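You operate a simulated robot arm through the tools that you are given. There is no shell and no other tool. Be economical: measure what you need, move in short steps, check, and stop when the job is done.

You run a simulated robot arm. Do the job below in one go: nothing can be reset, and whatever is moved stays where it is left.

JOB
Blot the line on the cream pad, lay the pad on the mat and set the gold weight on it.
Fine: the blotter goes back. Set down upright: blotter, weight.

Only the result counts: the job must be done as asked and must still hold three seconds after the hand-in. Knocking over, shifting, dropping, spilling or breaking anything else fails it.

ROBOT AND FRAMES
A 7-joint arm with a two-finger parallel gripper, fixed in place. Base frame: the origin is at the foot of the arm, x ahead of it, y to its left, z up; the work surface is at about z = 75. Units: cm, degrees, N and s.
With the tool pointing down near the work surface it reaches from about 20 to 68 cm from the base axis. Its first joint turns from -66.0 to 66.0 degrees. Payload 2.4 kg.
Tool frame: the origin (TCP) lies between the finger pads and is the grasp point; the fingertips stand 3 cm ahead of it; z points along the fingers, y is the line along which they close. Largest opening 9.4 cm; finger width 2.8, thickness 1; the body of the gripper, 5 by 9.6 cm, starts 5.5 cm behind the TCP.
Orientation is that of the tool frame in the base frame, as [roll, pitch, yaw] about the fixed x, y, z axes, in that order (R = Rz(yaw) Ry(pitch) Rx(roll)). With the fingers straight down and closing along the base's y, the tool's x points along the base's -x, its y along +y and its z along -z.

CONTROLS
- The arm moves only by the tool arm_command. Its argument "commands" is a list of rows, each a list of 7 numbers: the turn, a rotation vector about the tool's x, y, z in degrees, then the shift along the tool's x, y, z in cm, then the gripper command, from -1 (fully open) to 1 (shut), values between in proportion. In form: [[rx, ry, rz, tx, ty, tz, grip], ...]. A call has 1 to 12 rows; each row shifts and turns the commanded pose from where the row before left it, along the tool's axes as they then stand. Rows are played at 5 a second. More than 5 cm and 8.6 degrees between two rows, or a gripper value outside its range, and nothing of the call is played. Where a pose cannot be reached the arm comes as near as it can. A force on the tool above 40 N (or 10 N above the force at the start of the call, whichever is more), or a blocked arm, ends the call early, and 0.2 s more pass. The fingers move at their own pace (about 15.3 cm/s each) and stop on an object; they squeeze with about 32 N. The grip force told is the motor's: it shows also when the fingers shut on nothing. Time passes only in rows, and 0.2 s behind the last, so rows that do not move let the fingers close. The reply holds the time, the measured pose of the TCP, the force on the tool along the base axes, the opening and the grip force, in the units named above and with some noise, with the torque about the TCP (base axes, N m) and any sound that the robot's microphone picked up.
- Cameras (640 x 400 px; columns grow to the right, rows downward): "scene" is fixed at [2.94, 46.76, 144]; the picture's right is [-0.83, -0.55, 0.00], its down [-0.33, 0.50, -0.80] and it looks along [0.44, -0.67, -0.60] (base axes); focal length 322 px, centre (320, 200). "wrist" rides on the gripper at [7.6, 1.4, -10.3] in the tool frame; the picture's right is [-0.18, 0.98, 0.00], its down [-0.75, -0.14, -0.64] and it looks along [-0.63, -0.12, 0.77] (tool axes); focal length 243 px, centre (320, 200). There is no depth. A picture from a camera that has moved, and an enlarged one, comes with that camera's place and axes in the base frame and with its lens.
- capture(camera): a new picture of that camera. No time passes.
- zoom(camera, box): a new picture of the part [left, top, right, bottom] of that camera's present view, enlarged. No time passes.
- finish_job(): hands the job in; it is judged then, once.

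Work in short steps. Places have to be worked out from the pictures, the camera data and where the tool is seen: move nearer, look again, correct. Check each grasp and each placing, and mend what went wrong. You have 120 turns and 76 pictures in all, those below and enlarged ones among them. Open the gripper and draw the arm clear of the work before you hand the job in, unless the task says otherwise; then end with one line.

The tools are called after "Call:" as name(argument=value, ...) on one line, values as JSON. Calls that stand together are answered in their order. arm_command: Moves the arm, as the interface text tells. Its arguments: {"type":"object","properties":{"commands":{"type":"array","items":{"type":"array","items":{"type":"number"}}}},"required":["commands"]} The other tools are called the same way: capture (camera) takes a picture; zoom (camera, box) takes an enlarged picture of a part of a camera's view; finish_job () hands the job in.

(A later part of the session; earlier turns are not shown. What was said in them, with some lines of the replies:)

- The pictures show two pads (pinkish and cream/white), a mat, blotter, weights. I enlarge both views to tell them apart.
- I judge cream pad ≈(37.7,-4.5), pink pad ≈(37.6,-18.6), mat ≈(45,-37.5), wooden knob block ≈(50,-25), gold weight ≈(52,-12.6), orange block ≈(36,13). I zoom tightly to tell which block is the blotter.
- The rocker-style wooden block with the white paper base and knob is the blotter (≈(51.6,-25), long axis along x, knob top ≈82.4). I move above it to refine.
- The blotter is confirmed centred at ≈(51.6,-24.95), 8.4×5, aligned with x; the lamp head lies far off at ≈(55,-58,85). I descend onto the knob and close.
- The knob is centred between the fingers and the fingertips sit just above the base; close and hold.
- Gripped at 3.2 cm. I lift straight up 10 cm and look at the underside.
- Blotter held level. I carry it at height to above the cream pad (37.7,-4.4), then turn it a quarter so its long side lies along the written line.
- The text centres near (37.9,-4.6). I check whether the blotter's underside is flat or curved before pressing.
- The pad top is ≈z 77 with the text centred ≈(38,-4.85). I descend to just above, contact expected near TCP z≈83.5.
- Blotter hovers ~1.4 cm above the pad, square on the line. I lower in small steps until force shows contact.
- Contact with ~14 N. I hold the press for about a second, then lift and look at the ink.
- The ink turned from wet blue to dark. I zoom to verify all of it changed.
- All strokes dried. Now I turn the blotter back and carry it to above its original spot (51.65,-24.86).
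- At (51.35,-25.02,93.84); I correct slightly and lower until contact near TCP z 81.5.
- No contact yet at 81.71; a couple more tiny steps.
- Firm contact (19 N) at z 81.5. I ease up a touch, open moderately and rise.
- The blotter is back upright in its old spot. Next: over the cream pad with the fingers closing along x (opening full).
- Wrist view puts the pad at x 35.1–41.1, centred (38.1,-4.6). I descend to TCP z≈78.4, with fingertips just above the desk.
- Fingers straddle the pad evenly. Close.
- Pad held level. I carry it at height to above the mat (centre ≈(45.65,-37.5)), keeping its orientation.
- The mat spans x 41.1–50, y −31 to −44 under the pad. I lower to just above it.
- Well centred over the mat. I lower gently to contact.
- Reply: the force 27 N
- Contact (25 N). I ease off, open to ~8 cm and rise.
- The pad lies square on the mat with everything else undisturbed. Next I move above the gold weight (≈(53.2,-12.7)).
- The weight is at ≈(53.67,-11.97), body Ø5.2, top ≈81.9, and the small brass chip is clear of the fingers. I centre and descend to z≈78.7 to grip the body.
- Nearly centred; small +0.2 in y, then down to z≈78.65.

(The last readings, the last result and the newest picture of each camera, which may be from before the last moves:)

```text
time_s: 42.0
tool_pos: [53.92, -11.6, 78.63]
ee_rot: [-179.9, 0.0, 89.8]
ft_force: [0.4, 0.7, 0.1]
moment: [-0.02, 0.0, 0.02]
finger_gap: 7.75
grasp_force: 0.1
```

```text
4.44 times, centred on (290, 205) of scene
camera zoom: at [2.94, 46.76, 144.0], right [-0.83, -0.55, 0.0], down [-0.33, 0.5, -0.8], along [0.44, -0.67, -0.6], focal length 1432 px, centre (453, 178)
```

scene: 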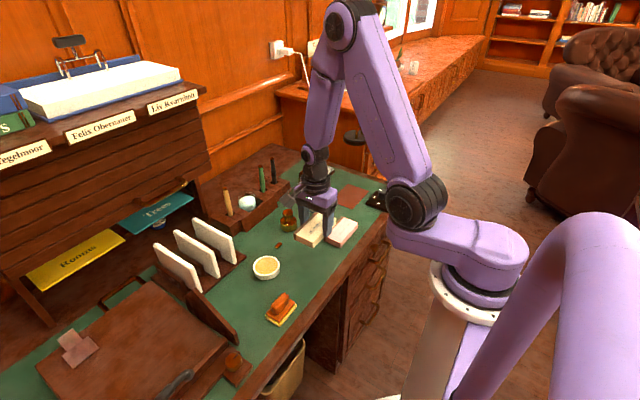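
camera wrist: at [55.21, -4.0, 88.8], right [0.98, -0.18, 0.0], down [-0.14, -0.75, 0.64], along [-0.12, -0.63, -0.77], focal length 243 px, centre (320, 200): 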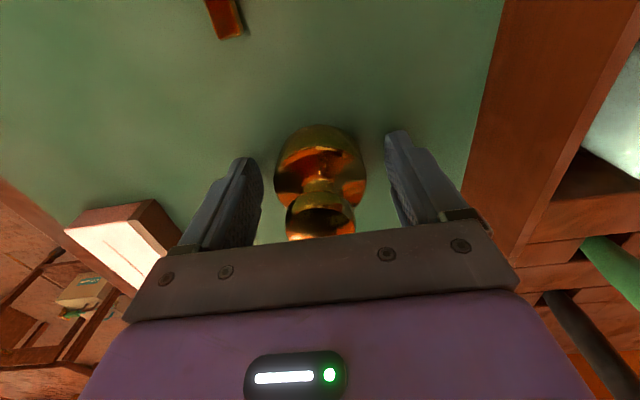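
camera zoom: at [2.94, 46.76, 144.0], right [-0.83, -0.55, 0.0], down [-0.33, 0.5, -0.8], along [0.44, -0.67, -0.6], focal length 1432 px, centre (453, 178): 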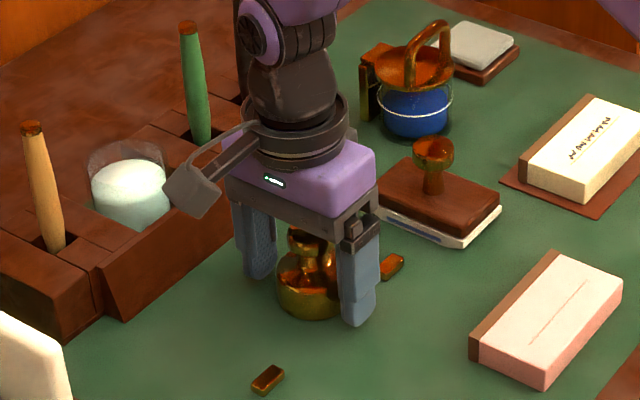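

The weight sits ~0.2 further in +y; I shift that much and close.

Call:
arm_command(commands=[[0, 0, 0, 0.2, -0.05, 0, -0.65], [0, 0, 0, 0, 0, 0, 0], [0, 0, 0, 0, 0, 0, 1], [0, 0, 0, 0, 0, 0, 1], [0, 0, 0, 0, 0, 0, 1]])

Call:
arm_command(commands=[[0, 0, 0, 0, 0, -0.7, 1], [0, 0, 0, 0, 0, -1.5, 1], [0, 0, 0, 0, 0, 0, 1], [0, 0, 0, 0, 0, 0, 1]])

Call:
zoom(camera="scene", box=[240, 160, 340, 250])

Call:
capture(camera="wrist")

```text
time_s: 43.2
tool_pos: [53.69, -11.6, 78.67]
ee_rot: [179.8, 0.1, 89.9]
ft_force: [-3.1, -4.1, 30.1]
moment: [-0.16, 0.24, -0.06]
finger_gap: 5.35
grasp_force: 32.0
```

```text
time_s: 44.2
tool_pos: [53.71, -11.37, 80.72]
ee_rot: [-179.9, 0.0, 90.0]
ft_force: [-0.2, 0.7, -5.1]
moment: [0.0, -0.01, 0.01]
finger_gap: 5.31
grasp_force: 31.6
```

```text
4.44 times, centred on (290, 205) of scene
camera zoom: at [2.95, 46.76, 144.0], right [-0.83, -0.55, 0.0], down [-0.33, 0.5, -0.8], along [0.44, -0.67, -0.6], focal length 1432 px, centre (453, 178)
```

zoom: 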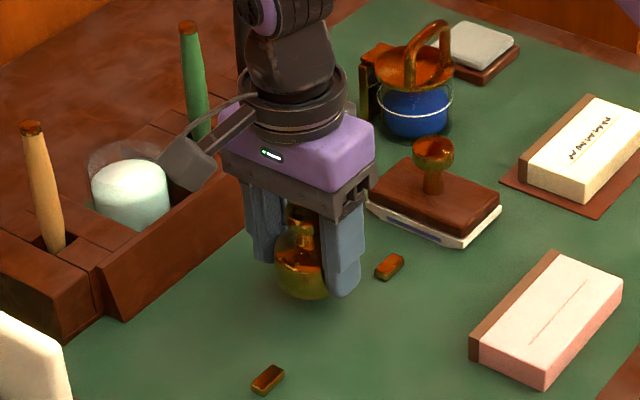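

```text
34 pictures are left
camera wrist: at [55.11, -3.87, 91.0], right [0.98, -0.18, 0.0], down [-0.14, -0.75, 0.64], along [-0.12, -0.63, -0.77], focal length 243 px, centre (320, 200)
```

wrist: 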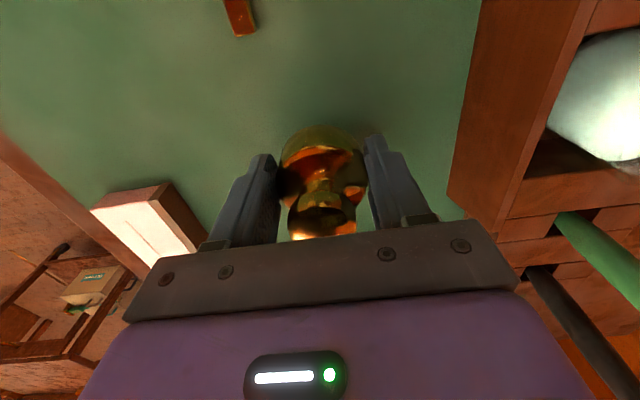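

Lifted, ~0.5 kg, upright. I raise it clear and carry it to above the pad.

Call:
arm_command(commands=[[0, 0, 0, 0, 0, -4, 1], [0, 0, 0, 0, 0, -4, 1], [0, 0, 0, 0, 0, -4, 1], [0, 0, 0, 0, 0, 0, 1]])

Call:
arm_command(commands=[[0, 0, 0, -3.72, -1.15, 0, 1], [0, 0, 0, -3.72, -1.15, 0, 1], [0, 0, 0, -3.72, -1.15, 0, 1], [0, 0, 0, -3.72, -1.15, 0, 1], [0, 0, 0, -3.72, -1.15, 0, 1], [0, 0, 0, -3.72, -1.15, 0, 1], [0, 0, 0, -3.72, -1.15, 0, 1], [0, 0, 0, 0, 0, 0, 1], [0, 0, 0, 0, 0, 0, 1]])

Call:
capture(camera="wrist")

Call:
zoom(camera="scene", box=[290, 120, 420, 230])

```text
time_s: 45.2
tool_pos: [53.69, -11.52, 92.69]
ee_rot: [-179.9, 0.0, 89.9]
ft_force: [0.5, 0.1, -4.5]
moment: [0.01, -0.01, -0.01]
finger_gap: 5.35
grasp_force: 31.9
```

```text
time_s: 47.2
tool_pos: [45.53, -37.41, 92.78]
ee_rot: [-180.0, 0.1, 90.0]
ft_force: [-0.2, -0.1, -4.8]
moment: [0.03, 0.01, -0.04]
finger_gap: 5.31
grasp_force: 32.2
```

```text
33 pictures are left
camera wrist: at [46.93, -29.77, 103.02], right [0.98, -0.18, 0.0], down [-0.14, -0.75, 0.64], along [-0.12, -0.63, -0.77], focal length 243 px, centre (320, 200)
```

wrist: 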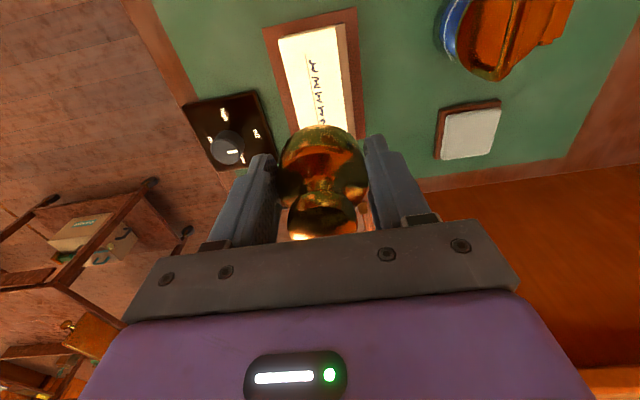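

```text
3.64 times, centred on (355, 175) of scene
camera zoom: at [2.95, 46.76, 144.0], right [-0.83, -0.55, 0.0], down [-0.33, 0.5, -0.8], along [0.44, -0.67, -0.6], focal length 1172 px, centre (193, 291)
```

zoom: 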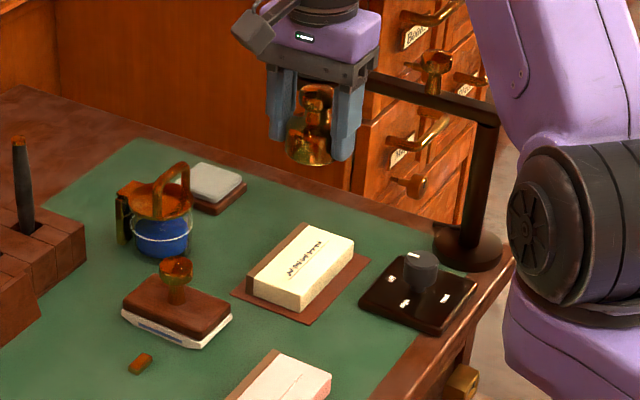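

Over the pad. I lower to ~81.6, contact expected near 80.8.

Call:
arm_command(commands=[[0, 0, 0, -0.05, 0.07, 4.5, 1], [0, 0, 0, 0, 0, 4, 1], [0, 0, 0, 0, 0, 2.2, 1], [0, 0, 0, 0, 0, 0.3, 1], [0, 0, 0, 0, 0, 0, 1]])

Call:
zoom(camera="scene", box=[300, 140, 400, 220])

```text
time_s: 48.4
tool_pos: [45.76, -37.45, 81.76]
ee_rot: [-180.0, 0.0, 90.0]
ft_force: [1.2, 0.3, -3.9]
moment: [0.03, -0.03, 0.02]
finger_gap: 5.34
grasp_force: 32.1
```

```text
5.00 times, centred on (350, 180) of scene
camera zoom: at [2.95, 46.76, 144.0], right [-0.83, -0.55, 0.0], down [-0.33, 0.5, -0.8], along [0.44, -0.67, -0.6], focal length 1612 px, centre (170, 300)
```

zoom: 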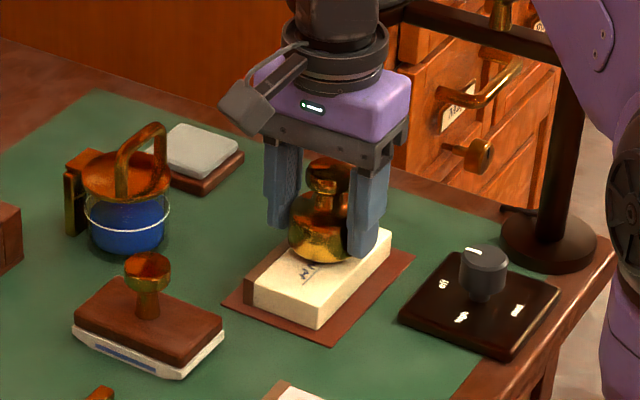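

Call:
arm_command(commands=[[0, 0, 0, 0, -0.1, 0.4, 1], [0, 0, 0, 0, 0, 0.25, 1], [0, 0, 0, 0, 0, 0.15, 1], [0, 0, 0, 0, 0, 0, 1]])

```text
time_s: 49.4
tool_pos: [45.76, -37.64, 81.25]
ee_rot: [179.9, 0.1, 90.0]
ft_force: [-8.6, 8.6, 34.4]
moment: [0.17, 0.42, -0.03]
finger_gap: 5.34
grasp_force: 32.0
```

Contact at z≈81.2 (34 N). I ease off a little before opening.

Call:
arm_command(commands=[[0, 0, 0, 0, 0, -0.15, 1], [0, 0, 0, 0, 0, 0, 1]])

Call:
zoom(camera="scene", box=[320, 160, 380, 210])

```text
time_s: 50.0
tool_pos: [45.69, -37.64, 81.14]
ee_rot: [179.8, 0.2, 90.0]
ft_force: [-1.2, 2.8, 25.6]
moment: [0.03, 0.24, -0.03]
finger_gap: 5.35
grasp_force: 31.8
```

```text
8.00 times, centred on (350, 185) of scene
camera zoom: at [2.9, 46.8, 143.99], right [-0.83, -0.55, 0.0], down [-0.33, 0.5, -0.8], along [0.44, -0.67, -0.6], focal length 2579 px, centre (80, 320)
```

zoom: 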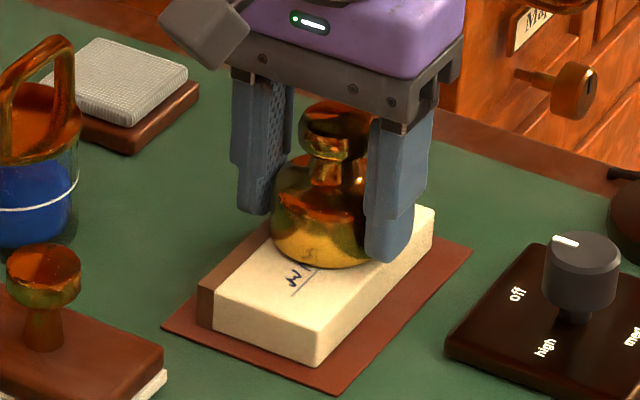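

Weight rests on the pad, upright and centred. I ease off a bit more, release and rise straight up.

Call:
arm_command(commands=[[0, 0, 0, 0, 0, -0.15, 1], [0, 0, 0, 0, 0, 0, 1], [0, 0, 0, 0, 0, 0, -0.4], [0, 0, 0, 0, 0, 0, -0.65], [0, 0, 0, 0, 0, 0, -0.65], [0, 0, 0, 0, 0, -2, -0.65], [0, 0, 0, 0, 0, -4, -0.65], [0, 0, 0, 0, 0, -5, -0.65], [0, 0, 0, 0, 0, -4, -0.65], [0, 0, 0, 0, 0, 0, -0.65]])

Call:
zoom(camera="scene", box=[290, 140, 410, 230])

Call:
capture(camera="wrist")

```text
time_s: 52.2
tool_pos: [45.54, -37.74, 96.31]
ee_rot: [-180.0, 0.1, 90.0]
ft_force: [-0.5, -0.6, 0.1]
moment: [0.0, -0.02, 0.03]
finger_gap: 7.78
grasp_force: 0.0
```

```text
4.44 times, centred on (350, 185) of scene
camera zoom: at [2.94, 46.76, 144.0], right [-0.83, -0.55, 0.0], down [-0.33, 0.5, -0.8], along [0.44, -0.67, -0.6], focal length 1432 px, centre (187, 267)
```

zoom: 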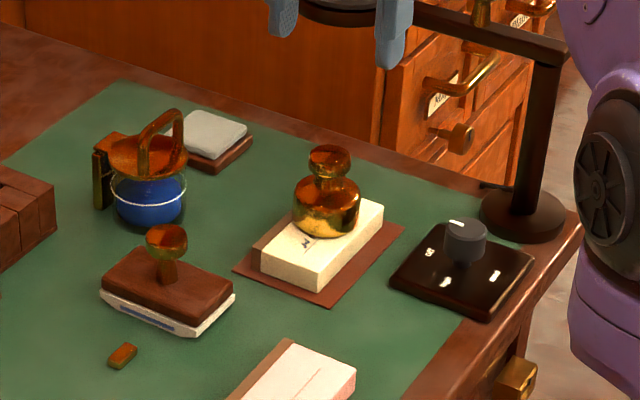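

```text
28 pictures are left
camera wrist: at [47.02, -30.04, 106.47], right [0.98, -0.18, 0.0], down [-0.14, -0.75, 0.64], along [-0.12, -0.63, -0.77], focal length 243 px, centre (320, 200)
```

wrist: 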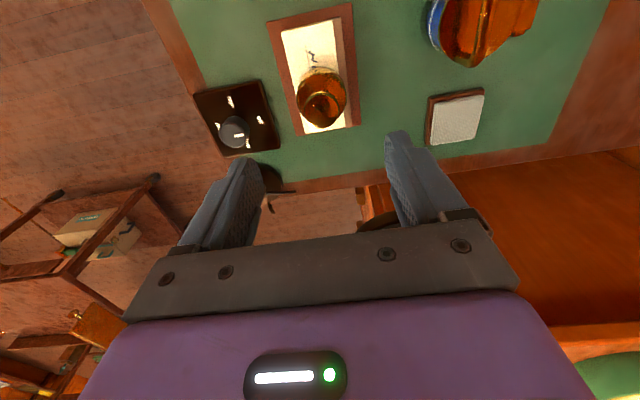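

Weight stands upright on the pad, pad within the mat. I open fully and draw the arm up and away.

Call:
arm_command(commands=[[0, 0, 0, 0, 0, -4, -1], [0, 0, 0, 3.5, -1.5, -2, -1], [0, 0, 0, 4, -1.5, 0, -1], [0, 0, 0, 4, -1.5, 0, -1], [0, 0, 0, 4, -1.5, 0, -1], [0, 0, 0, 0, 0, 0, -1]])

Call:
capture(camera="scene")

```text
time_s: 53.6
tool_pos: [39.7, -22.1, 102.45]
ee_rot: [-179.9, -0.1, 89.9]
ft_force: [-0.5, 1.3, 0.2]
moment: [0.01, 0.03, 0.04]
finger_gap: 9.41
grasp_force: 0.0
```

```text
27 pictures are left
```

scene: 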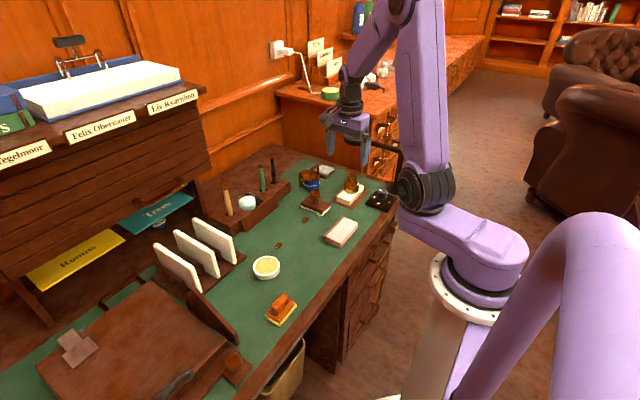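

Everything is in place and the arm is clear, so I hand the job in.

Call:
finish_job()

```text
The job is handed in.
```

I blotted the line on the cream pad, put the blotter back upright in its old spot, laid the pad on the mat and set the gold weight upright on the pad; the last pictures show nothing else moved.
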